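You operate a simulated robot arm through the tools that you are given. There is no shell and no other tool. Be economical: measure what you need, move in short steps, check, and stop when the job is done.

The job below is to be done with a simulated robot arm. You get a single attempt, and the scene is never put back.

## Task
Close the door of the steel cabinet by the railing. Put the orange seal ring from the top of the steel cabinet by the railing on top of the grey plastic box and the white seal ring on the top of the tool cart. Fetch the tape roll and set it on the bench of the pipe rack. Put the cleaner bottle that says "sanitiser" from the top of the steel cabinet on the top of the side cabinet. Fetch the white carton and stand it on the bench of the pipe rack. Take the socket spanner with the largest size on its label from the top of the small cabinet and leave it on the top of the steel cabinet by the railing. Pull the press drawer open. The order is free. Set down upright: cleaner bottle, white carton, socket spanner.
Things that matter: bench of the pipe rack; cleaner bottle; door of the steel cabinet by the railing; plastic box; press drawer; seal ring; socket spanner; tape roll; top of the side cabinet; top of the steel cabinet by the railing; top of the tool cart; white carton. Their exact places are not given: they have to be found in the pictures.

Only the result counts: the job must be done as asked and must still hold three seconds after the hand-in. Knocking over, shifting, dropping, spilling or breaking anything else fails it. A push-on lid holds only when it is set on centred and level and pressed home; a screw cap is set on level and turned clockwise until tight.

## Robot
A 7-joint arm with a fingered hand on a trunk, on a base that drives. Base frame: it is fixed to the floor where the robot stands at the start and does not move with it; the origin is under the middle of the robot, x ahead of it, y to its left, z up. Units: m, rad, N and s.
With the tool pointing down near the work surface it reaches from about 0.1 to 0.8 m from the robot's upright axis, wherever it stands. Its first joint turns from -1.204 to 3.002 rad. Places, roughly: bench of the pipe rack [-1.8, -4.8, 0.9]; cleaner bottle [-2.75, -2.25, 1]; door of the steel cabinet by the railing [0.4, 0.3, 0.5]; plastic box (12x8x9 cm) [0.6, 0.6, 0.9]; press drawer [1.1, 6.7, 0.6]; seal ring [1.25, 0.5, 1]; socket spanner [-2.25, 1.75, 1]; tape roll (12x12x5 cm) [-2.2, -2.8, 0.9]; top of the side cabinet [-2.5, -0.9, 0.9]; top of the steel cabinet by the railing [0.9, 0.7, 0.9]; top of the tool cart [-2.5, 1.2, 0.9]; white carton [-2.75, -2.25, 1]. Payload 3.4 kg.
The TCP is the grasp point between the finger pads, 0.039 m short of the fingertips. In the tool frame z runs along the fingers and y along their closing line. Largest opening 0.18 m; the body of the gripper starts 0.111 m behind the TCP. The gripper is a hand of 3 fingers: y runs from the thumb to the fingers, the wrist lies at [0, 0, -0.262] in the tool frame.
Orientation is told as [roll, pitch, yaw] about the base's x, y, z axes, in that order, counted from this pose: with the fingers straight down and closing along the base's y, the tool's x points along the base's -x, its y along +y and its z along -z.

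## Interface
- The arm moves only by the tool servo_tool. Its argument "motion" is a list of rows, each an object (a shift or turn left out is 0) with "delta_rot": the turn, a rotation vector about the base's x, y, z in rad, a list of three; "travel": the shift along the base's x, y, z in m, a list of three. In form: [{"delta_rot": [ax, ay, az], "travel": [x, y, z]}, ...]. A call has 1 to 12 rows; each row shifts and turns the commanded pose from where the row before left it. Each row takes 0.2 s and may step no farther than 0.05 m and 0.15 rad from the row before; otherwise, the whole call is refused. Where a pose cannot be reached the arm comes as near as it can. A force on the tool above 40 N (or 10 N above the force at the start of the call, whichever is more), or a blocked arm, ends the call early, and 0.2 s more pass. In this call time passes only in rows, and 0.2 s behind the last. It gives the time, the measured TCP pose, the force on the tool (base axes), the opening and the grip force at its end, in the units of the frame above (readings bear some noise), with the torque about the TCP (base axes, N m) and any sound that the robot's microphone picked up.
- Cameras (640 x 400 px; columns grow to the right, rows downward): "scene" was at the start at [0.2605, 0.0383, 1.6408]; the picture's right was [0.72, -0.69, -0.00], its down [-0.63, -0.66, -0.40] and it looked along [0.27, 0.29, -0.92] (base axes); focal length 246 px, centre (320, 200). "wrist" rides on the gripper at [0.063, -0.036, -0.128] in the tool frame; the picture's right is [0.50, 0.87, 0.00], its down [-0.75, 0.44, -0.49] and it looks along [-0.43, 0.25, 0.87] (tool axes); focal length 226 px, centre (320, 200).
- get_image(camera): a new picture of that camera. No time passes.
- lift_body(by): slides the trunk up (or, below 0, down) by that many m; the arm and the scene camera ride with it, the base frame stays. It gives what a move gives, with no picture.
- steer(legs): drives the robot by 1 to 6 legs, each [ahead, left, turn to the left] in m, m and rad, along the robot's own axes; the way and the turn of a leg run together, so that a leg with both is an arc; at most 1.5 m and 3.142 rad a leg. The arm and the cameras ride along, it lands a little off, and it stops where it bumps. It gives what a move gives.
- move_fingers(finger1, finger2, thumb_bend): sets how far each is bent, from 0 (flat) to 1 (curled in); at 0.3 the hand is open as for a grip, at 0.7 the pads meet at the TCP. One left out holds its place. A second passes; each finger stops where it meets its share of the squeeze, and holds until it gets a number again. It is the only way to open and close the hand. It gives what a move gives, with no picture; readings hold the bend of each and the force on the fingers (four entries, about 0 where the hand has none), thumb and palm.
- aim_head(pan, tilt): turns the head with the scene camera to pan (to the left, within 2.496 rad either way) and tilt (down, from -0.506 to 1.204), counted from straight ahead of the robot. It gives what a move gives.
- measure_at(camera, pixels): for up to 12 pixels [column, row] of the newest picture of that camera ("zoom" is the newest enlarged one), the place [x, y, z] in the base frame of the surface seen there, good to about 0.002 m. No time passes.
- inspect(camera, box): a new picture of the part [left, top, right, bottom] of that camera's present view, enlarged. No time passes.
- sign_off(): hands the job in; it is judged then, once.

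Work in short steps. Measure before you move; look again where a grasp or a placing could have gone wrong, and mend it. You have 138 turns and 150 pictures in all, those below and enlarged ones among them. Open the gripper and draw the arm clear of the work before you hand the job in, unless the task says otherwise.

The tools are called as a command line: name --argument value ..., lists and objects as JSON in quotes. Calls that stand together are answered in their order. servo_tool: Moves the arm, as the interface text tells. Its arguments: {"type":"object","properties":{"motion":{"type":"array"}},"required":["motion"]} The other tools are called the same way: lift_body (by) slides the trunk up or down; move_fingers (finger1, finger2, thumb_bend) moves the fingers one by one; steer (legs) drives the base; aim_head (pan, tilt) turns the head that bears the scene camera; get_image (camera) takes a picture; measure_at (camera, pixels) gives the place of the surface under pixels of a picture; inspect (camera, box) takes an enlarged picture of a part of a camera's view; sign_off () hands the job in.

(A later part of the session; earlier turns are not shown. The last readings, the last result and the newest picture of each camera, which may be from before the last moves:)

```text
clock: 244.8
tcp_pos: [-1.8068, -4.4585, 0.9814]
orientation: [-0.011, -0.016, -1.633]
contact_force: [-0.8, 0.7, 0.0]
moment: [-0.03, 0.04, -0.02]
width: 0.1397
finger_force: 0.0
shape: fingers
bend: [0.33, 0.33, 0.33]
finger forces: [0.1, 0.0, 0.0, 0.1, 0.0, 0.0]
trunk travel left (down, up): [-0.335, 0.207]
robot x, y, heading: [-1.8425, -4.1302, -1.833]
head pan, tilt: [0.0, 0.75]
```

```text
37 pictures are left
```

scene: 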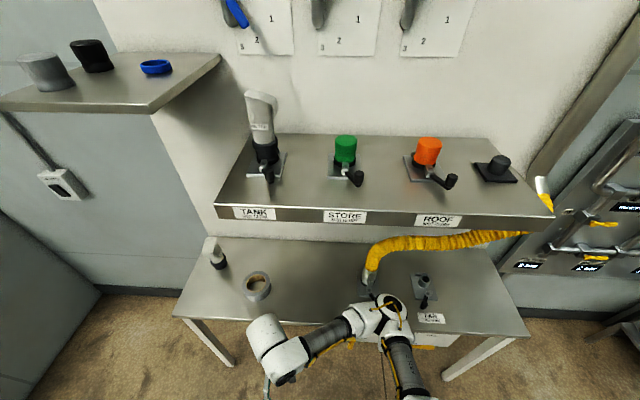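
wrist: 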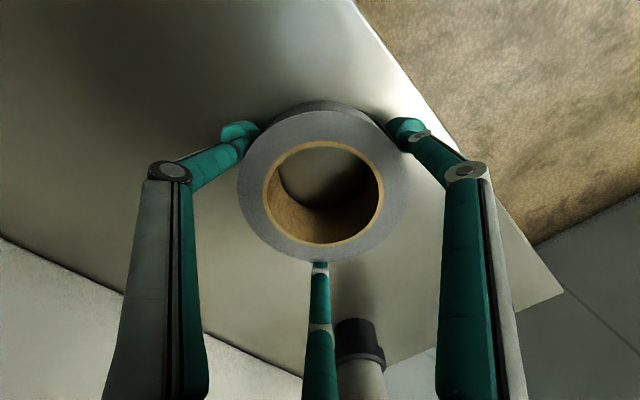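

Tape roll is on the bench. I raise the trunk, back off and drive west along the cabinet's south side to read the bottle labels.

steer --legs '[[-0.55, 0, 0]]'

lift_body --by 0.2

steer --legs '[[0, 0, -1.31], [1.15, 0, 0]]'

aim_head --pan -1.45 --tilt 0.5

get_image --camera "scene"

```text
clock: 248.0
tcp_pos: [-1.6647, -3.9278, 0.98]
orientation: [-0.01, -0.016, -1.631]
contact_force: [0.5, 0.8, -0.5]
moment: [0.02, -0.06, 0.03]
width: 0.14
finger_force: 0.1
shape: fingers
bend: [0.33, 0.33, 0.33]
finger forces: [0.0, 0.0, 0.0, 0.0, 0.0, 0.1]
trunk travel left (down, up): [-0.335, 0.207]
robot x, y, heading: [-1.703, -3.6003, -1.827]
head pan, tilt: [0.0, 0.75]
```

```text
clock: 250.2
tcp_pos: [-1.6637, -3.9272, 1.1808]
orientation: [-0.012, -0.014, -1.63]
contact_force: [1.6, -0.4, -0.9]
moment: [-0.04, 0.01, 0.01]
width: 0.14
finger_force: 0.0
shape: fingers
bend: [0.33, 0.33, 0.33]
finger forces: [0.1, 0.0, 0.1, 0.0, 0.0, 0.1]
trunk travel left (down, up): [-0.535, 0.007]
robot x, y, heading: [-1.707, -3.5987, -1.823]
head pan, tilt: [0.0, 0.75]
```

```text
clock: 259.2
tcp_pos: [-3.1306, -3.7173, 1.181]
orientation: [-0.013, -0.017, -2.949]
contact_force: [0.8, 0.6, 0.3]
moment: [0.01, -0.01, 0.01]
width: 0.14
finger_force: 0.0
shape: fingers
bend: [0.33, 0.33, 0.33]
finger forces: [0.0, 0.0, 0.0, 0.0, 0.0, 0.0]
trunk travel left (down, up): [-0.535, 0.007]
robot x, y, heading: [-2.8279, -3.5945, 3.138]
head pan, tilt: [0.0, 0.75]
```

```text
clock: 260.7
tcp_pos: [-3.1291, -3.7176, 1.1813]
orientation: [-0.015, -0.018, -2.948]
contact_force: [-0.6, 0.1, 0.4]
moment: [-0.04, -0.01, 0.06]
width: 0.1399
finger_force: 0.1
shape: fingers
bend: [0.33, 0.33, 0.33]
finger forces: [0.0, 0.1, 0.0, 0.1, 0.0, 0.0]
trunk travel left (down, up): [-0.535, 0.007]
robot x, y, heading: [-2.8248, -3.5978, 3.136]
head pan, tilt: [-1.45, 0.499]
```

```text
36 pictures are left
```

scene: 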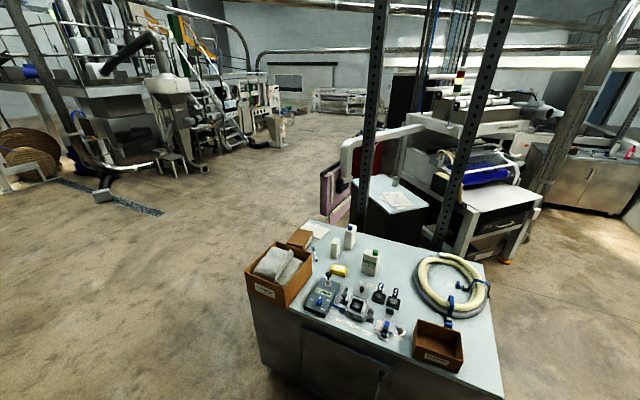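

I zoom on the bottles to read the labels and measure them.

inspect --camera "scene" --box '[310, 210, 406, 270]'

measure_at --camera "scene" --pixels '[[370, 270], [372, 250], [350, 228], [348, 245], [335, 240], [335, 255], [245, 275], [278, 370], [470, 265], [250, 330], [320, 222], [308, 235]]'

```text
6.67 times, centred on (358, 240) of scene
```

zoom: 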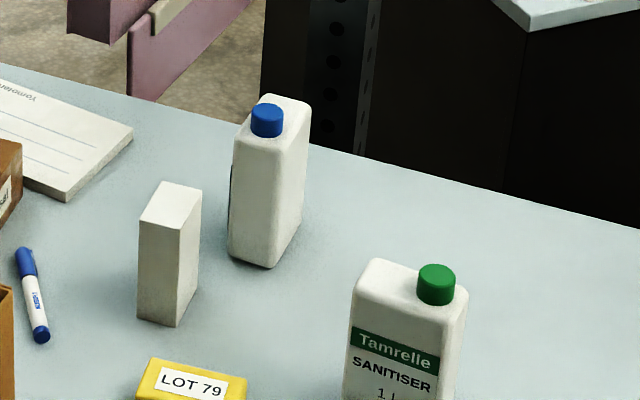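

```text
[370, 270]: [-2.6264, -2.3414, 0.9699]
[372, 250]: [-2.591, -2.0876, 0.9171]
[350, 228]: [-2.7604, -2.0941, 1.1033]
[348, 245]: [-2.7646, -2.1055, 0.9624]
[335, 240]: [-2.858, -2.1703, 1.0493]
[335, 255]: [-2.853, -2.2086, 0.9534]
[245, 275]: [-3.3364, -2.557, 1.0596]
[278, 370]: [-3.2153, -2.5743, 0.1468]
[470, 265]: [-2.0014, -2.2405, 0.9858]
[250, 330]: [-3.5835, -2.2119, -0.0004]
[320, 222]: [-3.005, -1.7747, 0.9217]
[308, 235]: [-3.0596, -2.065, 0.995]
```

The green-capped bottle is the SANITISER, at about (-2.62,-2.32). I face the cabinet's south side and move in.

servo_tool --motion '[{"travel": [0, 0, 0.04]}, {"travel": [0, 0, 0.04]}]'

steer --legs '[[0, 0, -1.9], [0.55, 0.22, 0]]'

aim_head --pan 0.0 --tilt 0.9

get_image --camera "scene"

get_image --camera "wrist"

```text
clock: 261.3
tcp_pos: [-3.1275, -3.7187, 1.2635]
orientation: [-0.014, -0.016, -2.948]
contact_force: [-1.3, -0.4, 0.5]
moment: [0.02, -0.01, 0.0]
width: 0.14
finger_force: 0.0
shape: fingers
bend: [0.33, 0.33, 0.33]
finger forces: [0.1, 0.1, 0.1, 0.1, 0.0, 0.0]
trunk travel left (down, up): [-0.535, 0.007]
robot x, y, heading: [-2.821, -3.5937, 3.137]
head pan, tilt: [-1.45, 0.499]
```

```text
clock: 269.3
tcp_pos: [-2.828, -2.6831, 1.2626]
orientation: [-0.011, -0.017, 1.384]
contact_force: [0.3, 0.4, -0.4]
moment: [-0.02, -0.01, 0.03]
width: 0.1398
finger_force: 0.1
shape: fingers
bend: [0.33, 0.33, 0.33]
finger forces: [0.1, 0.0, 0.1, 0.0, 0.1, 0.0]
trunk travel left (down, up): [-0.535, 0.007]
robot x, y, heading: [-2.826, -3.0117, 1.188]
head pan, tilt: [-1.45, 0.499]
```

```text
clock: 270.9
tcp_pos: [-2.8321, -2.6841, 1.2615]
orientation: [-0.017, -0.02, 1.384]
contact_force: [-0.2, -0.2, -0.3]
moment: [-0.03, -0.02, 0.0]
width: 0.1398
finger_force: 0.0
shape: fingers
bend: [0.33, 0.33, 0.33]
finger forces: [0.0, 0.0, 0.0, 0.1, 0.0, 0.0]
trunk travel left (down, up): [-0.535, 0.007]
robot x, y, heading: [-2.8297, -3.0106, 1.189]
head pan, tilt: [0.0, 0.901]
```

```text
34 pictures are left
```

scene: 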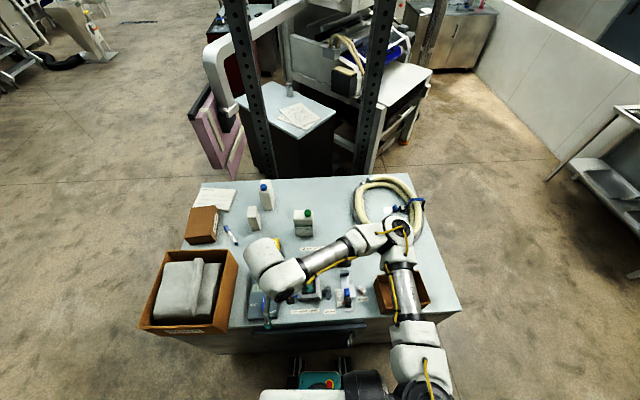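

```text
33 pictures are left
```

wrist: 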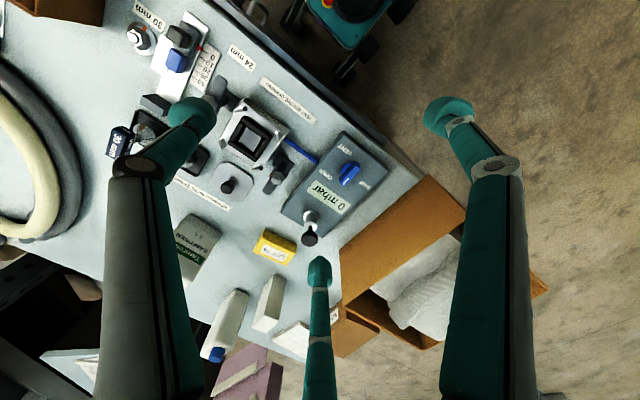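

I zoom on the bottle and carton from here.

inspect --camera "scene" --box '[236, 175, 332, 235]'

measure_at --camera "zoom" --pixels '[[400, 255], [510, 260], [480, 225], [390, 240], [512, 335], [400, 325], [455, 290], [85, 215], [155, 215], [170, 190], [110, 190], [190, 80]]'

```text
6.67 times, centred on (284, 205) of scene
```

zoom: 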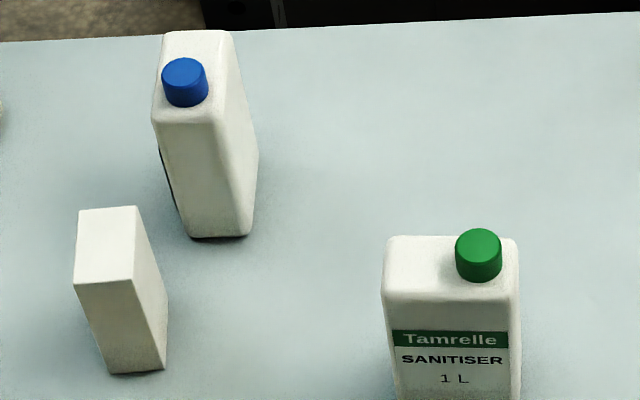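

```text
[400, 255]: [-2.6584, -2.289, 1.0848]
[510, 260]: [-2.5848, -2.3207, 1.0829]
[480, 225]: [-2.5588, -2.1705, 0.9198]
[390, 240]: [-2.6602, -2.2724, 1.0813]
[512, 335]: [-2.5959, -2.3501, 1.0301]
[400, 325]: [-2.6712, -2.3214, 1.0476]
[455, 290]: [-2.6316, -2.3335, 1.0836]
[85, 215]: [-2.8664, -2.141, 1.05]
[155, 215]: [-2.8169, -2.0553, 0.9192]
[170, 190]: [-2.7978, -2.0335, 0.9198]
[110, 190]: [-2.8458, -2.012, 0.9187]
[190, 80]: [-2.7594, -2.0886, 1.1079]
```

Bottle centre ≈(-2.623,-2.311), width axis at -21°. I turn the hand to yaw 2.775 over it and descend partway.

move_fingers --finger1 0.3 --finger2 0.3 --thumb_bend 0.3

servo_tool --motion '[{"travel": [0.0209, 0.0373, 0], "delta_rot": [0, 0, 0.139]}, {"travel": [0.0209, 0.0373, 0], "delta_rot": [0, 0, 0.139]}, {"travel": [0.0209, 0.0373, 0], "delta_rot": [0, 0, 0.139]}, {"travel": [0.0209, 0.0373, 0], "delta_rot": [0, 0, 0.139]}, {"travel": [0.0209, 0.0373, 0], "delta_rot": [0, 0, 0.139]}, {"travel": [0.0209, 0.0373, 0], "delta_rot": [0, 0, 0.139]}, {"travel": [0.0209, 0.0373, 0], "delta_rot": [0, 0, 0.139]}, {"travel": [0.0209, 0.0373, 0], "delta_rot": [0, 0, 0.139]}, {"travel": [0.0209, 0.0373, 0], "delta_rot": [0, 0, 0.139]}, {"travel": [0.0209, 0.0373, 0], "delta_rot": [0, 0, 0.139]}, {"travel": [0, 0, -0.05]}]'

get_image --camera "wrist"

```text
clock: 271.9
tcp_pos: [-2.832, -2.6835, 1.2623]
orientation: [-0.017, -0.02, 1.384]
contact_force: [-0.7, -0.3, -0.3]
moment: [-0.02, -0.03, 0.0]
width: 0.1514
finger_force: 0.1
shape: fingers
bend: [0.3, 0.3, 0.3]
finger forces: [0.1, 0.0, 0.0, 0.0, 0.0, 0.0]
trunk travel left (down, up): [-0.535, 0.007]
robot x, y, heading: [-2.8292, -3.012, 1.186]
head pan, tilt: [0.0, 0.901]
```

```text
clock: 274.3
tcp_pos: [-2.6238, -2.3133, 1.2118]
orientation: [-0.013, -0.018, 2.775]
contact_force: [0.1, 0.3, 0.2]
moment: [0.0, 0.01, 0.0]
width: 0.1516
finger_force: 0.1
shape: fingers
bend: [0.3, 0.3, 0.3]
finger forces: [0.1, 0.1, 0.0, 0.0, 0.0, 0.0]
out of reach, approached as far as the arm can: row 10
trunk travel left (down, up): [-0.535, 0.007]
robot x, y, heading: [-2.8288, -3.012, 1.187]
head pan, tilt: [0.0, 0.901]
```

```text
31 pictures are left
```

wrist: 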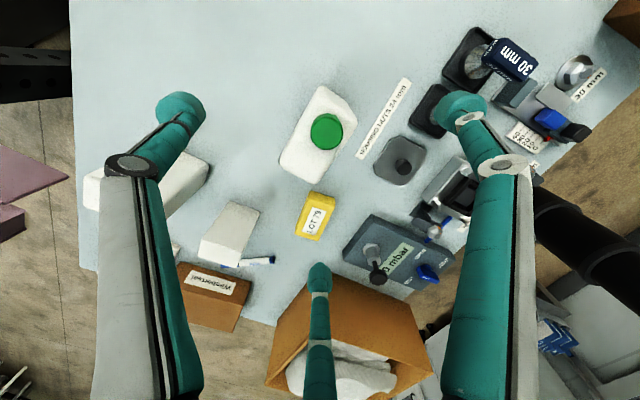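

Well aligned. I check the yellow box position relative to the fingers' landing points.

measure_at --camera "wrist" --pixels '[[315, 192], [300, 230], [330, 235], [333, 198], [285, 170], [350, 105], [325, 88], [312, 178]]'

```text
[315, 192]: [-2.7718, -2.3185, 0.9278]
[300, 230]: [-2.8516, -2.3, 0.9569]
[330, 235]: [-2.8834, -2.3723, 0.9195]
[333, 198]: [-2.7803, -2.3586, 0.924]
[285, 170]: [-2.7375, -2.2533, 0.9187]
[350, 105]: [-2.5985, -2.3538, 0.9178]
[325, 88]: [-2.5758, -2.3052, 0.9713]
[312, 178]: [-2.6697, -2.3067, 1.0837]
```

Clear. I descend to TCP z≈1.01 and squeeze firmly.

servo_tool --motion '[{"travel": [0.002, 0.002, -0.04], "delta_rot": [-0.018, -0.012, 0]}, {"travel": [0, 0, -0.05]}, {"travel": [0, 0, -0.05]}, {"travel": [0, 0, -0.04]}, {"travel": [0, 0, -0.02]}]'

move_fingers --finger1 0.7 --finger2 0.7 --thumb_bend 0.75

get_image --camera "wrist"

```text
clock: 275.5
tcp_pos: [-2.6195, -2.3286, 1.0236]
orientation: [-0.005, -0.007, 2.771]
contact_force: [0.6, 0.4, 0.4]
moment: [0.03, 0.02, -0.01]
width: 0.1516
finger_force: 0.0
shape: fingers
bend: [0.3, 0.3, 0.3]
finger forces: [0.0, 0.0, 0.0, 0.1, 0.0, 0.0]
out of reach, approached as far as the arm can: row 3, 4, 5
trunk travel left (down, up): [-0.535, 0.007]
robot x, y, heading: [-2.8307, -3.0138, 1.189]
head pan, tilt: [0.0, 0.901]
```

```text
clock: 276.5
tcp_pos: [-2.6217, -2.3281, 1.0215]
orientation: [-0.001, -0.003, 2.772]
contact_force: [-1.5, -0.7, 0.1]
moment: [0.04, 0.01, 0.01]
width: 0.0548
finger_force: 17.3
shape: fingers
bend: [0.59, 0.6, 0.55]
finger forces: [9.1, 8.8, 0.1, 0.1, 17.3, 0.0]
trunk travel left (down, up): [-0.535, 0.007]
robot x, y, heading: [-2.8267, -3.0131, 1.186]
head pan, tilt: [0.0, 0.901]
```

```text
30 pictures are left
```

wrist: 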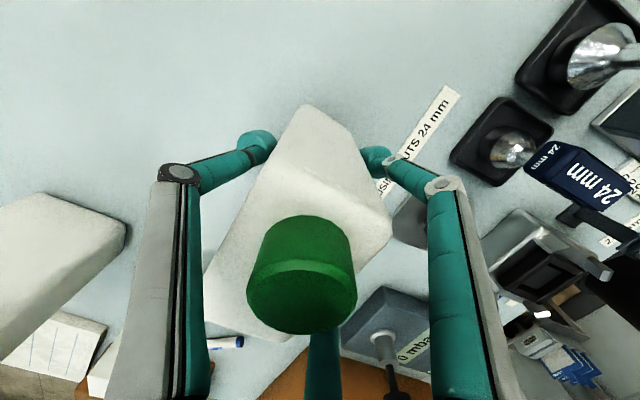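

Firm grip (9/9/17 N). Before moving I measure the side cabinet's top and surroundings in the current scene picture.

measure_at --camera "scene" --pixels '[[264, 102], [300, 136], [334, 118], [296, 90], [280, 110], [215, 170], [235, 180], [410, 140], [430, 180], [372, 170], [395, 95], [345, 95]]'

servo_tool --motion '[{"travel": [0, 0, 0.01]}, {"travel": [0, -0.01, 0.03]}, {"travel": [0, -0.02, 0.04]}, {"travel": [0, -0.02, 0.045]}, {"travel": [0, -0.02, 0.045]}, {"travel": [-0.02, -0.03, 0.03]}, {"travel": [-0.02, -0.03, 0.02]}]'

```text
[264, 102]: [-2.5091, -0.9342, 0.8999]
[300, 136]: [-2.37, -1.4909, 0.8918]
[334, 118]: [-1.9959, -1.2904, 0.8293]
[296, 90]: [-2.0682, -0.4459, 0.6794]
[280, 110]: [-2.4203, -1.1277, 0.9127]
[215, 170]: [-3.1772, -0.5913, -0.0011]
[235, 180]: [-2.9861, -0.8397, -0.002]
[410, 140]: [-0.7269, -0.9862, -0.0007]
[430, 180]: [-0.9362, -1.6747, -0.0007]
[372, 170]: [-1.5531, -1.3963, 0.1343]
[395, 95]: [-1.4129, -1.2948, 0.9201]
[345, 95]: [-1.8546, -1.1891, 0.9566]
```

```text
clock: 278.1
tcp_pos: [-2.6065, -2.3246, 1.2438]
orientation: [0.003, -0.003, 2.77]
contact_force: [-0.1, 0.5, -10.6]
moment: [-0.18, -0.17, -0.01]
width: 0.0511
finger_force: 18.4
shape: fingers
bend: [0.64, 0.62, 0.54]
finger forces: [9.3, 9.4, 0.1, 0.0, 17.7, 0.0]
out of reach, approached as far as the arm can: row 2, 3, 4, 5, 6, 7
trunk travel left (down, up): [-0.535, 0.007]
robot x, y, heading: [-2.8278, -3.0143, 1.19]
head pan, tilt: [0.0, 0.901]
```

Weight 10.6 N, fingers adjusted slightly. I squeeze more, check the wrist view, and measure the pink panel.

measure_at --camera "scene" --pixels '[[205, 115], [198, 140], [215, 140], [232, 150], [240, 165], [225, 110], [210, 60], [190, 200], [170, 150], [240, 140]]'

move_fingers --finger1 0.85 --finger2 0.85 --thumb_bend 0.85

get_image --camera "wrist"

```text
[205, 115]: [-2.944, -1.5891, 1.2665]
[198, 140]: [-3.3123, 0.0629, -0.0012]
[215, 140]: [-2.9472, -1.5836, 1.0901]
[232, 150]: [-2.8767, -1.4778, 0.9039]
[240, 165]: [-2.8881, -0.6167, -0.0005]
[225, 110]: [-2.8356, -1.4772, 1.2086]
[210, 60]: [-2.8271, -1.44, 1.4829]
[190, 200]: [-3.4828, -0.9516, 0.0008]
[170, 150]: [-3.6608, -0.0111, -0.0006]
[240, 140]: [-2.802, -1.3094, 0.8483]
```

```text
clock: 279.1
tcp_pos: [-2.6058, -2.3256, 1.2453]
orientation: [0.0, -0.005, 2.774]
contact_force: [-0.3, 1.1, -9.1]
moment: [-0.14, 0.08, 0.01]
width: 0.0503
finger_force: 22.2
shape: fingers
bend: [0.71, 0.66, 0.5]
finger forces: [13.0, 10.5, 0.1, 0.0, 20.7, 0.0]
trunk travel left (down, up): [-0.535, 0.007]
robot x, y, heading: [-2.8323, -3.01, 1.192]
head pan, tilt: [0.0, 0.901]
```

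```text
29 pictures are left
```

wrist: 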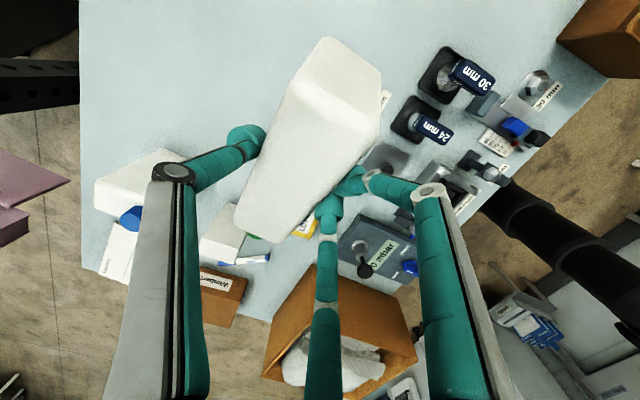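

The bottle pivoted in the grip. I look with the scene camera.

inspect --camera "scene" --box '[220, 130, 412, 250]'

```text
3.33 times, centred on (316, 190) of scene
```

zoom: 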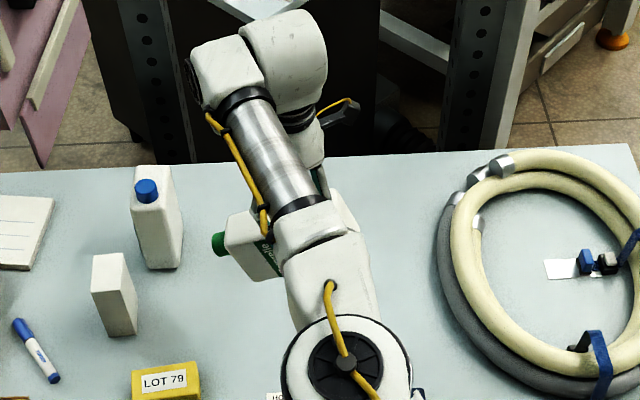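

The bottle has swung horizontal but is firmly held, like the pink one earlier; I can stand it up by tilting the hand. The panel blocks the near west side, so I go to the northwest of the side cabinet, around the west aisle.

steer --legs '[[-0.4, 0, 0], [0, 0, 1.2], [1.04, 0, 0], [0, 0, -0.92], [1.45, 0, 0]]'

aim_head --pan -0.9 --tilt 0.6

get_image --camera "scene"

```text
clock: 298.6
tcp_pos: [-3.4371, -0.4928, 1.245]
orientation: [-0.002, -0.005, 3.003]
contact_force: [0.7, -0.6, -9.3]
moment: [-0.16, 0.02, -0.02]
width: 0.0496
finger_force: 21.1
shape: fingers
bend: [0.71, 0.66, 0.5]
finger forces: [12.6, 10.6, 0.0, 0.0, 19.2, 0.0]
trunk travel left (down, up): [-0.535, 0.007]
robot x, y, heading: [-3.5004, -1.2154, 1.416]
head pan, tilt: [0.0, 0.901]
```

```text
clock: 299.8
tcp_pos: [-3.4488, -0.4961, 1.2472]
orientation: [-0.001, 0.0, 3.03]
contact_force: [-0.4, -0.2, -9.6]
moment: [-0.22, 0.02, -0.01]
width: 0.0495
finger_force: 22.4
shape: fingers
bend: [0.71, 0.66, 0.5]
finger forces: [13.5, 11.1, 0.0, 0.0, 20.2, 0.0]
trunk travel left (down, up): [-0.535, 0.007]
robot x, y, heading: [-3.501, -1.2099, 1.418]
head pan, tilt: [-0.901, 0.6]
```

```text
27 pictures are left
```

scene: 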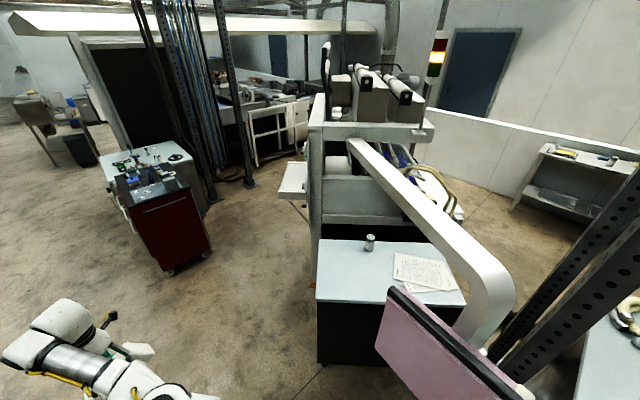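

The side cabinet top is visible with a free area at (345,275). I measure it.

measure_at --camera "scene" --pixels '[[320, 297], [321, 245], [345, 275], [345, 298], [375, 302], [370, 243], [400, 262], [390, 295], [440, 330], [330, 360], [365, 285]]'

```text
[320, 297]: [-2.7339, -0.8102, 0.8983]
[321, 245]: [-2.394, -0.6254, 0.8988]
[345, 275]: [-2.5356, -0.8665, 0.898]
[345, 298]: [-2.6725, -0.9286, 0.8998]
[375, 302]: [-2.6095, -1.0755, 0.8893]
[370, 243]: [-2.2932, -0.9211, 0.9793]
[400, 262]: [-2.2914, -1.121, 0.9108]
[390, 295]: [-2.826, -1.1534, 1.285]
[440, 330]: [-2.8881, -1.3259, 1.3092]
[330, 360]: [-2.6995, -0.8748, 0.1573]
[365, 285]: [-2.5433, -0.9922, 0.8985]
```

I'll place it from the northwest edge: inward direction (0.478,-0.878). I drive north and turn to face it.

steer --legs '[[1.0, 0, 0], [0, 0, -2.49], [0, 0.6, 0]]'

aim_head --pan 0.1 --tilt 0.9

get_image --camera "scene"

```text
clock: 314.0
tcp_pos: [-2.4559, -0.6076, 1.2476]
orientation: [-0.002, -0.003, 0.471]
contact_force: [-0.7, -1.1, -10.0]
moment: [0.15, 0.11, -0.05]
width: 0.0486
finger_force: 20.8
shape: fingers
bend: [0.71, 0.66, 0.5]
finger forces: [12.6, 10.8, 0.0, 0.0, 18.5, 0.0]
trunk travel left (down, up): [-0.535, 0.007]
robot x, y, heading: [-2.802, 0.0262, -1.144]
head pan, tilt: [-0.901, 0.6]
```

```text
clock: 315.3
tcp_pos: [-2.4499, -0.6054, 1.2499]
orientation: [-0.006, 0.005, 0.489]
contact_force: [0.5, 0.2, -9.2]
moment: [0.16, 0.12, -0.03]
width: 0.0488
finger_force: 20.9
shape: fingers
bend: [0.71, 0.66, 0.5]
finger forces: [12.9, 10.9, 0.1, 0.0, 18.8, 0.0]
trunk travel left (down, up): [-0.535, 0.007]
robot x, y, heading: [-2.7995, 0.0262, -1.14]
head pan, tilt: [0.099, 0.901]
```

```text
26 pictures are left
```

scene: 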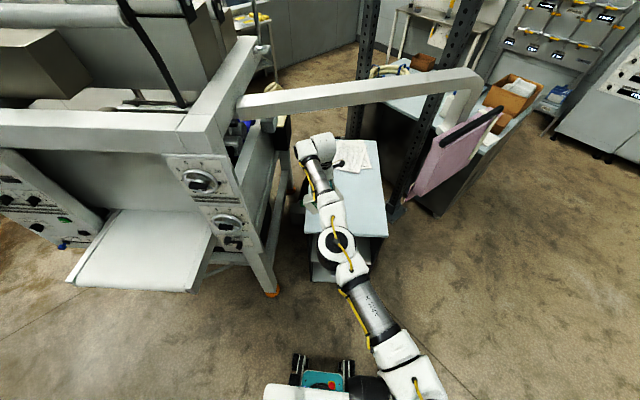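

Now I turn the hand to yaw -1.07 while retracting, then tilt it up to horizontal as with the pink bottle.

servo_tool --motion '[{"travel": [-0.002, 0.023, 0], "delta_rot": [0, 0, -0.141]}, {"travel": [-0.002, 0.023, 0], "delta_rot": [0, 0, -0.141]}, {"travel": [-0.002, 0.023, 0], "delta_rot": [0, 0, -0.141]}, {"travel": [-0.002, 0.023, 0], "delta_rot": [0, 0, -0.141]}, {"travel": [-0.002, 0.023, 0], "delta_rot": [0, 0, -0.141]}, {"travel": [-0.002, 0.023, 0], "delta_rot": [0, 0, -0.141]}, {"travel": [-0.002, 0.023, 0], "delta_rot": [0, 0, -0.141]}, {"travel": [-0.002, 0.023, 0], "delta_rot": [0, 0, -0.141]}, {"travel": [-0.002, 0.023, 0], "delta_rot": [0, 0, -0.141]}, {"travel": [-0.002, 0.023, 0], "delta_rot": [0, 0, -0.141]}, {"travel": [-0.002, 0.023, 0], "delta_rot": [0, 0, -0.141]}]'

servo_tool --motion '[{"travel": [-0.0215, -0.0339, 0], "delta_rot": [-0.1255, -0.0684, 0]}, {"travel": [-0.0215, -0.0339, 0], "delta_rot": [-0.1255, -0.0684, 0]}, {"travel": [-0.0215, -0.0339, 0], "delta_rot": [-0.1255, -0.0684, 0]}, {"travel": [-0.0215, -0.0339, 0], "delta_rot": [-0.1255, -0.0684, 0]}, {"travel": [-0.0215, -0.0339, 0], "delta_rot": [-0.1255, -0.0684, 0]}, {"travel": [-0.0215, -0.0339, 0], "delta_rot": [-0.1255, -0.0684, 0]}, {"travel": [-0.0215, -0.0339, 0], "delta_rot": [-0.1255, -0.0684, 0]}, {"travel": [-0.0215, -0.0339, 0], "delta_rot": [-0.1255, -0.0684, 0]}, {"travel": [-0.0215, -0.0339, 0], "delta_rot": [-0.1255, -0.0684, 0]}, {"travel": [-0.0215, -0.0339, 0], "delta_rot": [-0.1255, -0.0684, 0]}, {"travel": [-0.0215, -0.0339, 0], "delta_rot": [-0.1255, -0.0684, 0]}]'

get_image --camera "scene"

inspect --camera "scene" --box '[260, 120, 420, 220]'

```text
clock: 317.7
tcp_pos: [-2.4631, -0.6083, 1.2766]
orientation: [-0.007, 0.007, -1.083]
contact_force: [0.0, 0.1, -10.0]
moment: [0.08, -0.17, -0.01]
width: 0.0487
finger_force: 21.3
shape: fingers
bend: [0.71, 0.66, 0.5]
finger forces: [13.2, 11.1, 0.0, 0.0, 18.8, 0.0]
out of reach, approached as far as the arm can: row 1, 2, 3, 4, 5, 6, 7, 8, 9, 10, 11
trunk travel left (down, up): [-0.535, 0.007]
robot x, y, heading: [-2.8039, 0.0259, -1.14]
head pan, tilt: [0.099, 0.901]
```

```text
clock: 320.1
tcp_pos: [-2.3997, -0.8811, 1.2405]
orientation: [0.084, -1.49, -1.163]
contact_force: [0.1, 1.1, -9.4]
moment: [0.51, 0.05, 0.01]
width: 0.0497
finger_force: 28.9
shape: fingers
bend: [0.72, 0.65, 0.5]
finger forces: [20.4, 16.9, 0.0, 0.0, 20.7, 0.0]
out of reach, approached as far as the arm can: row 1, 2, 3, 4, 5, 6, 7, 8, 10, 11
trunk travel left (down, up): [-0.535, 0.007]
robot x, y, heading: [-2.803, 0.0259, -1.146]
head pan, tilt: [0.099, 0.901]
```

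```text
25 pictures are left
```

scene: 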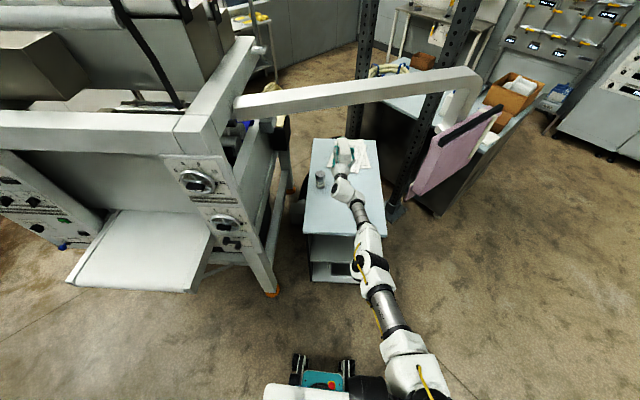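

```text
4.00 times, centred on (340, 170) of scene
```

zoom: 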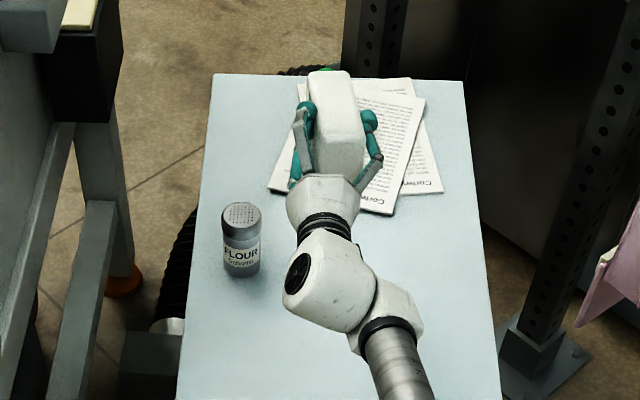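

The bottle seems not upright; I check with the wrist camera.

get_image --camera "wrist"

measure_at --camera "zoom" --pixels '[[325, 70], [340, 80], [330, 100], [340, 130], [345, 165], [325, 160], [355, 120], [345, 68]]'

```text
23 pictures are left
```

wrist: 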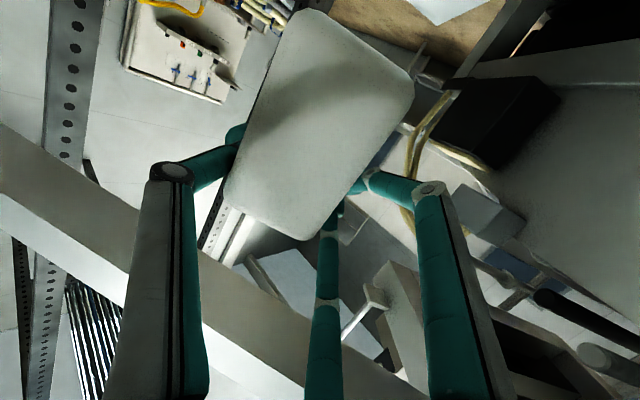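

```text
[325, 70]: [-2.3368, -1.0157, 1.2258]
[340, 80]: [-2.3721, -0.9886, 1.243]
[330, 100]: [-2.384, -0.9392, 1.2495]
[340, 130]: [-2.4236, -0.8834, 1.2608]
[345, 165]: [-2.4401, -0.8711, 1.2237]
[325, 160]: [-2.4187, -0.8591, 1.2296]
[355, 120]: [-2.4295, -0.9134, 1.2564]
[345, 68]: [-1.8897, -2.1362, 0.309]
```

The bottle's base faces my palm (cap pointing away). I'll bring the hand back to vertical (bottle cap-down), then lay it on the cabinet by letting it pivot, and regrip near the cap so it hangs upright.

servo_tool --motion '[{"travel": [-0.0092, 0.02, 0], "delta_rot": [0.119, 0.065, 0]}, {"travel": [-0.0092, 0.02, 0], "delta_rot": [0.119, 0.065, 0]}, {"travel": [-0.0092, 0.02, 0], "delta_rot": [0.119, 0.065, 0]}, {"travel": [-0.0092, 0.02, 0], "delta_rot": [0.119, 0.065, 0]}, {"travel": [-0.0092, 0.02, 0], "delta_rot": [0.119, 0.065, 0]}, {"travel": [-0.0092, 0.02, 0], "delta_rot": [0.119, 0.065, 0]}, {"travel": [-0.0092, 0.02, 0], "delta_rot": [0.119, 0.065, 0]}, {"travel": [-0.0092, 0.02, 0], "delta_rot": [0.119, 0.065, 0]}, {"travel": [-0.0092, 0.02, 0], "delta_rot": [0.119, 0.065, 0]}, {"travel": [-0.0092, 0.02, 0], "delta_rot": [0.119, 0.065, 0]}, {"travel": [-0.0092, 0.02, 0], "delta_rot": [0.119, 0.065, 0]}]'

steer --legs '[[0.16, 0, 0]]'

get_image --camera "wrist"

inspect --camera "scene" --box '[240, 120, 432, 240]'

```text
clock: 322.5
tcp_pos: [-2.3698, -0.8567, 1.225]
orientation: [0.02, -1.41, -1.1]
contact_force: [-1.0, 0.4, -9.1]
moment: [0.45, 0.06, -0.01]
width: 0.05
finger_force: 27.7
shape: fingers
bend: [0.71, 0.65, 0.5]
finger forces: [19.2, 17.0, 0.1, 0.1, 20.0, 0.0]
out of reach, approached as far as the arm can: row 1, 2, 3, 4, 5, 6, 7, 8, 9, 10, 11
trunk travel left (down, up): [-0.535, 0.007]
robot x, y, heading: [-2.7984, 0.0258, -1.149]
head pan, tilt: [0.099, 0.901]
```

```text
clock: 323.9
tcp_pos: [-2.3118, -1.0051, 1.2238]
orientation: [0.036, -1.411, -1.12]
contact_force: [-0.4, 0.0, -9.8]
moment: [0.46, -0.02, 0.02]
width: 0.0499
finger_force: 28.0
shape: fingers
bend: [0.71, 0.65, 0.5]
finger forces: [19.2, 17.1, 0.0, 0.0, 20.1, 0.1]
trunk travel left (down, up): [-0.535, 0.007]
robot x, y, heading: [-2.7368, -0.1187, -1.145]
head pan, tilt: [0.099, 0.901]
```

```text
22 pictures are left
```

wrist: 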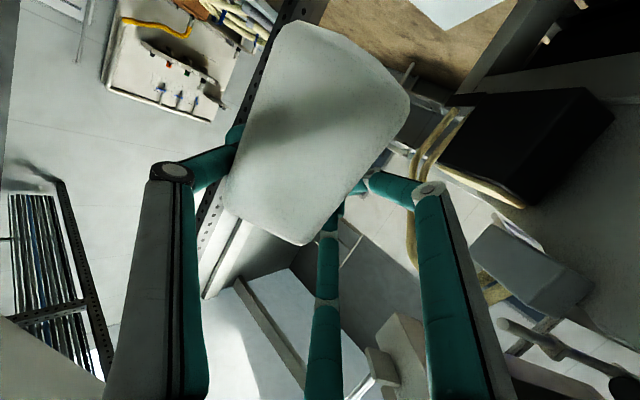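

```text
3.33 times, centred on (336, 180) of scene
```

zoom: 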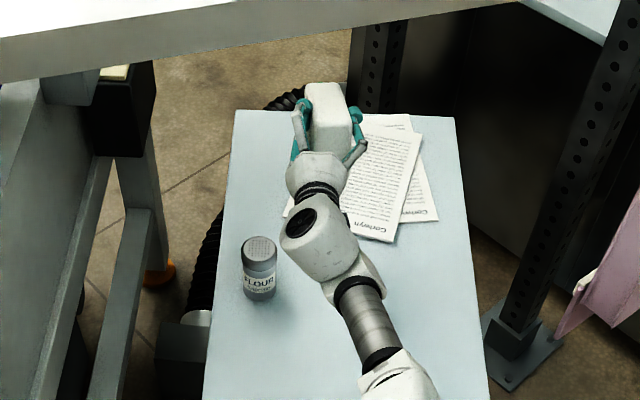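

The arm cannot swing back there (height limit). I back the base 0.5 m so the bottle is off the cabinet, then swing the hand down about a fixed wrist and raise a bit.

steer --legs '[[-0.5, 0, 0]]'

servo_tool --motion '[{"travel": [-0.0037, 0.0076, -0.0359], "delta_rot": [0.127, 0.0615, 0]}, {"travel": [-0.0058, 0.0121, -0.0346], "delta_rot": [0.127, 0.0615, 0]}, {"travel": [-0.0079, 0.0163, -0.032], "delta_rot": [0.127, 0.0615, 0]}, {"travel": [-0.0098, 0.0203, -0.0293], "delta_rot": [0.127, 0.0615, 0]}, {"travel": [-0.0116, 0.0239, -0.0259], "delta_rot": [0.127, 0.0615, 0]}, {"travel": [-0.0129, 0.0266, -0.022], "delta_rot": [0.127, 0.0615, 0]}, {"travel": [-0.0142, 0.0293, -0.0173], "delta_rot": [0.127, 0.0615, 0]}, {"travel": [-0.0151, 0.0311, -0.0128], "delta_rot": [0.127, 0.0615, 0]}, {"travel": [-0.0158, 0.0326, -0.0079], "delta_rot": [0.127, 0.0615, 0]}, {"travel": [-0.016, 0.033, -0.0026], "delta_rot": [0.127, 0.0615, 0]}]'

servo_tool --motion '[{"travel": [0, 0, 0.045]}, {"travel": [0, 0, 0.045]}, {"travel": [0, 0, 0.045]}]'

inspect --camera "scene" --box '[240, 120, 480, 270]'

```text
clock: 326.9
tcp_pos: [-2.5157, -0.5446, 1.2255]
orientation: [0.019, -1.411, -1.103]
contact_force: [0.8, -0.2, -9.3]
moment: [0.42, 0.02, 0.05]
width: 0.0499
finger_force: 27.9
shape: fingers
bend: [0.71, 0.65, 0.5]
finger forces: [19.4, 16.9, 0.0, 0.1, 20.1, 0.0]
trunk travel left (down, up): [-0.535, 0.007]
robot x, y, heading: [-2.9407, 0.3414, -1.15]
head pan, tilt: [0.099, 0.901]
```

```text
clock: 329.1
tcp_pos: [-2.6291, -0.3079, 1.0097]
orientation: [0.034, -0.004, -1.117]
contact_force: [-0.6, 0.2, -7.3]
moment: [0.0, -0.14, 0.03]
width: 0.05
finger_force: 26.5
shape: fingers
bend: [0.71, 0.66, 0.5]
finger forces: [16.9, 14.7, 0.0, 0.0, 20.7, 0.0]
trunk travel left (down, up): [-0.535, 0.007]
robot x, y, heading: [-2.9416, 0.3389, -1.151]
head pan, tilt: [0.099, 0.901]
```

```text
clock: 329.9
tcp_pos: [-2.6315, -0.307, 1.1426]
orientation: [0.037, -0.005, -1.116]
contact_force: [-0.6, 0.2, -10.1]
moment: [-0.01, -0.2, -0.04]
width: 0.0504
finger_force: 25.5
shape: fingers
bend: [0.71, 0.66, 0.5]
finger forces: [16.7, 14.5, 0.0, 0.0, 20.6, 0.0]
trunk travel left (down, up): [-0.535, 0.007]
robot x, y, heading: [-2.9416, 0.3385, -1.146]
head pan, tilt: [0.099, 0.901]
```

```text
2.67 times, centred on (360, 195) of scene
```

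zoom: 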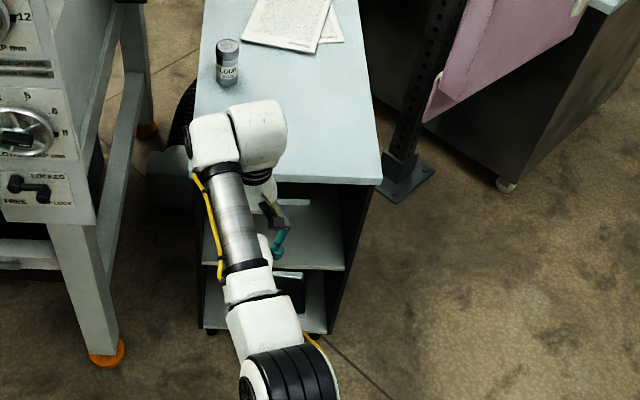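

Hand is vertical again. I drive over the cabinet and lower the cap onto the top, moving back so the bottle pivots to lying.

steer --legs '[[0.55, -0.12, 0]]'

servo_tool --motion '[{"travel": [0, 0, -0.04]}, {"travel": [0, 0, -0.04]}, {"travel": [0, 0, -0.03]}, {"travel": [-0.0127, 0.0283, -0.01]}, {"travel": [-0.0119, 0.0264, -0.01]}, {"travel": [-0.0103, 0.0228, -0.017]}, {"travel": [-0.0078, 0.0173, -0.02]}, {"travel": [-0.0049, 0.0109, -0.016]}, {"travel": [-0.0025, 0.0055, -0.007]}]'

aim_head --pan 0.1 --tilt 1.15

get_image --camera "scene"

get_image --camera "wrist"

```text
clock: 333.1
tcp_pos: [-2.5272, -0.8526, 1.1426]
orientation: [0.034, -0.002, -1.127]
contact_force: [1.1, 0.2, -8.6]
moment: [-0.03, -0.16, 0.06]
width: 0.0498
finger_force: 26.5
shape: fingers
bend: [0.71, 0.66, 0.5]
finger forces: [16.9, 14.7, 0.1, 0.1, 20.7, 0.0]
trunk travel left (down, up): [-0.535, 0.007]
robot x, y, heading: [-2.8308, -0.201, -1.159]
head pan, tilt: [0.099, 0.901]
```

```text
clock: 335.1
tcp_pos: [-2.5803, -0.7387, 0.9595]
orientation: [0.035, -0.011, -1.125]
contact_force: [7.1, -9.1, 28.4]
moment: [-0.7, 0.3, 0.29]
width: 0.0515
finger_force: 29.8
shape: fingers
bend: [0.73, 0.65, 0.51]
finger forces: [20.3, 20.1, 0.1, 0.0, 19.9, 0.0]
trunk travel left (down, up): [-0.535, 0.007]
robot x, y, heading: [-2.8383, -0.202, -1.164]
head pan, tilt: [0.099, 0.901]
```

```text
clock: 335.8
tcp_pos: [-2.58, -0.739, 0.9595]
orientation: [0.035, -0.012, -1.126]
contact_force: [7.4, -7.9, 29.1]
moment: [-0.71, 0.29, 0.28]
width: 0.0514
finger_force: 30.5
shape: fingers
bend: [0.73, 0.65, 0.51]
finger forces: [20.5, 20.4, 0.0, 0.0, 19.9, 0.0]
trunk travel left (down, up): [-0.535, 0.007]
robot x, y, heading: [-2.8358, -0.2033, -1.164]
head pan, tilt: [0.099, 1.15]
```

```text
19 pictures are left
```

scene: 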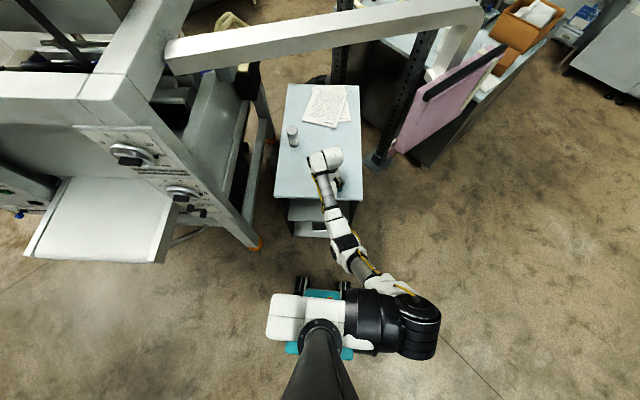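

```text
18 pictures are left
```

wrist: 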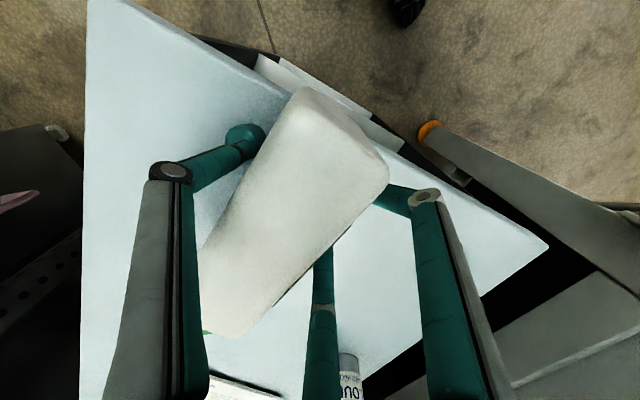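

It's lying on its narrow side, base slightly over the edge. I slide it 0.1 m inward, release, shift 5.5 cm toward the cap and regrip.

servo_tool --motion '[{"travel": [0, 0, 0.004]}, {"travel": [0.0137, -0.0304, 0]}, {"travel": [0.0137, -0.0304, 0]}, {"travel": [0.0137, -0.0304, 0]}]'

move_fingers --finger1 0.42 --finger2 0.42 --thumb_bend 0.4

servo_tool --motion '[{"travel": [0.0113, -0.025, 0]}, {"travel": [0.0113, -0.025, 0]}]'

get_image --camera "wrist"

```text
clock: 336.8
tcp_pos: [-2.5401, -0.8294, 0.9597]
orientation: [0.033, -0.008, -1.128]
contact_force: [-4.7, 3.7, 11.4]
moment: [-0.01, 0.48, -0.19]
width: 0.0513
finger_force: 31.1
shape: fingers
bend: [0.73, 0.66, 0.51]
finger forces: [18.8, 20.6, 0.1, 0.0, 22.1, 0.0]
trunk travel left (down, up): [-0.535, 0.007]
robot x, y, heading: [-2.8344, -0.2026, -1.16]
head pan, tilt: [0.099, 1.15]
```

```text
clock: 337.8
tcp_pos: [-2.541, -0.8288, 0.9601]
orientation: [0.034, -0.01, -1.126]
contact_force: [0.6, -0.1, 0.2]
moment: [0.01, 0.0, -0.03]
width: 0.1079
finger_force: 0.1
shape: fingers
bend: [0.42, 0.42, 0.4]
finger forces: [0.0, 0.0, 0.1, 0.1, 0.0, 0.0]
trunk travel left (down, up): [-0.535, 0.007]
robot x, y, heading: [-2.8326, -0.2029, -1.161]
head pan, tilt: [0.099, 1.15]
```

```text
clock: 338.4
tcp_pos: [-2.5295, -0.8567, 0.9668]
orientation: [0.037, -0.017, -1.127]
contact_force: [-0.6, -0.2, -0.3]
moment: [-0.04, 0.02, -0.01]
width: 0.1087
finger_force: 0.0
shape: fingers
bend: [0.42, 0.42, 0.4]
finger forces: [0.0, 0.0, 0.1, 0.0, 0.1, 0.0]
out of reach, approached as far as the arm can: row 1, 2
trunk travel left (down, up): [-0.535, 0.007]
robot x, y, heading: [-2.8321, -0.2018, -1.161]
head pan, tilt: [0.099, 1.15]
```

```text
17 pictures are left
```

wrist: 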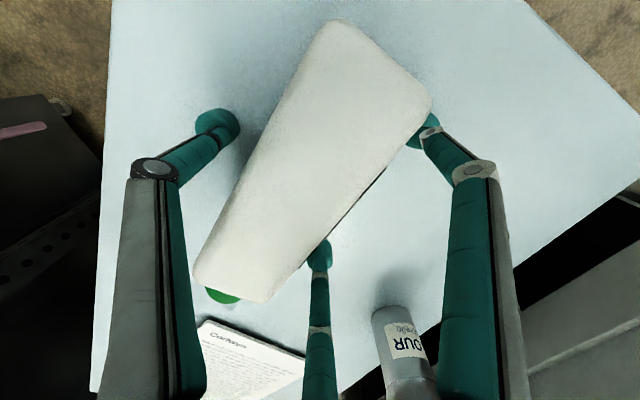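

I drive 5.5 cm ahead for a grip beyond the centre of mass, close and lift slowly so it hangs base-down.

steer --legs '[[0.055, 0.0, 0]]'

servo_tool --motion '[{"travel": [0.0, 0.0, -0.008]}]'

move_fingers --finger1 0.72 --finger2 0.72 --thumb_bend 0.74

servo_tool --motion '[{"travel": [0, 0, 0.02]}, {"travel": [0, 0, 0.03]}, {"travel": [0, 0, 0.03]}, {"travel": [0, 0, 0.03]}, {"travel": [0, 0, 0.03]}, {"travel": [0, 0, 0.03]}]'

get_image --camera "wrist"

inspect --camera "scene" --box '[256, 80, 416, 180]'

```text
clock: 339.4
tcp_pos: [-2.5083, -0.9041, 0.9679]
orientation: [0.037, -0.016, -1.128]
contact_force: [0.0, 0.2, 1.0]
moment: [0.03, 0.01, -0.01]
width: 0.1084
finger_force: 0.0
shape: fingers
bend: [0.42, 0.42, 0.4]
finger forces: [0.1, 0.0, 0.1, 0.0, 0.0, 0.1]
trunk travel left (down, up): [-0.535, 0.007]
robot x, y, heading: [-2.8109, -0.2535, -1.16]
head pan, tilt: [0.099, 1.15]
```

```text
clock: 339.8
tcp_pos: [-2.5076, -0.9056, 0.9618]
orientation: [0.038, -0.017, -1.128]
contact_force: [0.0, -0.6, 0.3]
moment: [-0.03, 0.01, 0.0]
width: 0.1085
finger_force: 0.1
shape: fingers
bend: [0.42, 0.42, 0.4]
finger forces: [0.0, 0.0, 0.0, 0.1, 0.1, 0.1]
trunk travel left (down, up): [-0.535, 0.007]
robot x, y, heading: [-2.8117, -0.2539, -1.159]
head pan, tilt: [0.099, 1.15]
```

```text
clock: 340.8
tcp_pos: [-2.5067, -0.9065, 0.9595]
orientation: [0.036, -0.017, -1.125]
contact_force: [-0.8, -0.5, 1.2]
moment: [-0.04, 0.0, 0.0]
width: 0.0536
finger_force: 17.5
shape: fingers
bend: [0.59, 0.57, 0.55]
finger forces: [8.9, 10.1, 0.1, 0.0, 17.0, 0.0]
trunk travel left (down, up): [-0.535, 0.007]
robot x, y, heading: [-2.8147, -0.2565, -1.165]
head pan, tilt: [0.099, 1.15]
```

```text
clock: 342.2
tcp_pos: [-2.5093, -0.9045, 1.1314]
orientation: [0.037, -0.02, -1.128]
contact_force: [0.4, -0.4, 0.2]
moment: [0.02, 0.0, 0.01]
width: 0.0063
finger_force: 0.0
shape: fingers
bend: [0.69, 0.68, 0.65]
finger forces: [0.1, 0.1, 0.0, 0.0, 0.0, 0.1]
trunk travel left (down, up): [-0.535, 0.007]
robot x, y, heading: [-2.8116, -0.2532, -1.161]
head pan, tilt: [0.099, 1.15]
```

```text
16 pictures are left
```

wrist: 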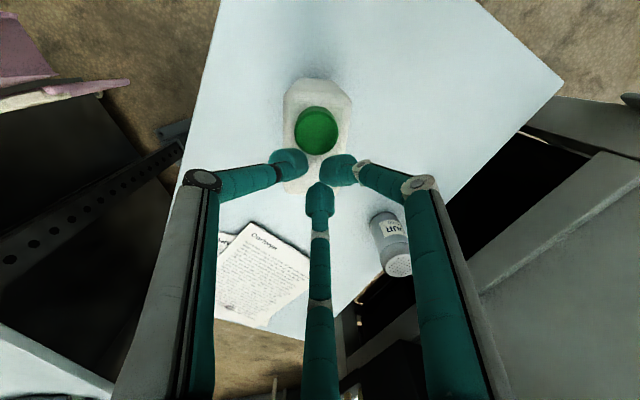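

```text
4.00 times, centred on (336, 130) of scene
```

zoom: 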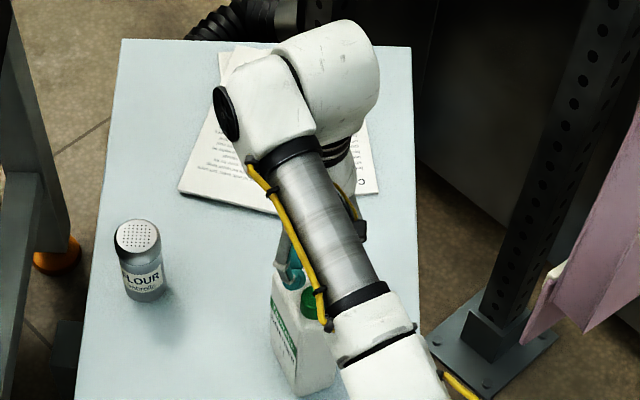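

The sanitiser bottle now stands upright on the side cabinet. I rise clear and drive round to the west side of the steel cabinet for the carton.

servo_tool --motion '[{"travel": [0, 0, 0.04]}, {"travel": [0, 0, 0.04]}, {"travel": [0, 0, 0.04]}]'

steer --legs '[[-0.35, 0, 0], [0, 0, -1.284], [1.04, 0, 0], [0, 0, 0.894], [1.4, 0, 0], [0, 0, 1.35]]'

move_fingers --finger1 0.4 --finger2 0.4 --thumb_bend 0.4

get_image --camera "wrist"

```text
clock: 343.0
tcp_pos: [-2.5101, -0.9055, 1.2503]
orientation: [0.037, -0.017, -1.128]
contact_force: [-0.5, -0.2, -0.5]
moment: [-0.02, 0.02, 0.01]
width: 0.0062
finger_force: 0.0
shape: fingers
bend: [0.69, 0.68, 0.65]
finger forces: [0.1, 0.0, 0.0, 0.0, 0.0, 0.0]
trunk travel left (down, up): [-0.535, 0.007]
robot x, y, heading: [-2.813, -0.2556, -1.163]
head pan, tilt: [0.099, 1.15]
```

```text
clock: 365.5
tcp_pos: [-2.9602, -2.1177, 1.2507]
orientation: [0.037, -0.017, -0.162]
contact_force: [0.8, -0.5, 0.6]
moment: [-0.01, 0.02, 0.0]
width: 0.0061
finger_force: 0.1
shape: fingers
bend: [0.69, 0.68, 0.65]
finger forces: [0.0, 0.0, 0.0, 0.0, 0.0, 0.0]
trunk travel left (down, up): [-0.535, 0.007]
robot x, y, heading: [-3.6667, -1.9964, -0.191]
head pan, tilt: [0.099, 1.15]
```

```text
clock: 366.5
tcp_pos: [-2.9623, -2.1165, 1.2527]
orientation: [0.037, -0.019, -0.162]
contact_force: [0.2, 0.4, -0.1]
moment: [0.02, -0.01, 0.02]
width: 0.112
finger_force: 0.1
shape: fingers
bend: [0.4, 0.4, 0.4]
finger forces: [0.0, 0.1, 0.0, 0.0, 0.0, 0.1]
trunk travel left (down, up): [-0.535, 0.007]
robot x, y, heading: [-3.6676, -1.9962, -0.193]
head pan, tilt: [0.099, 1.15]
```

```text
14 pictures are left
```

wrist: 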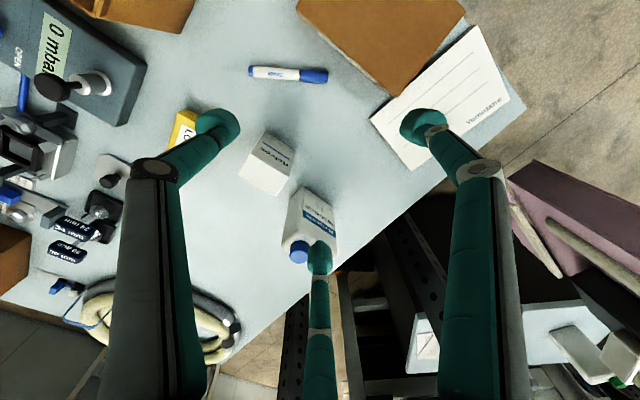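

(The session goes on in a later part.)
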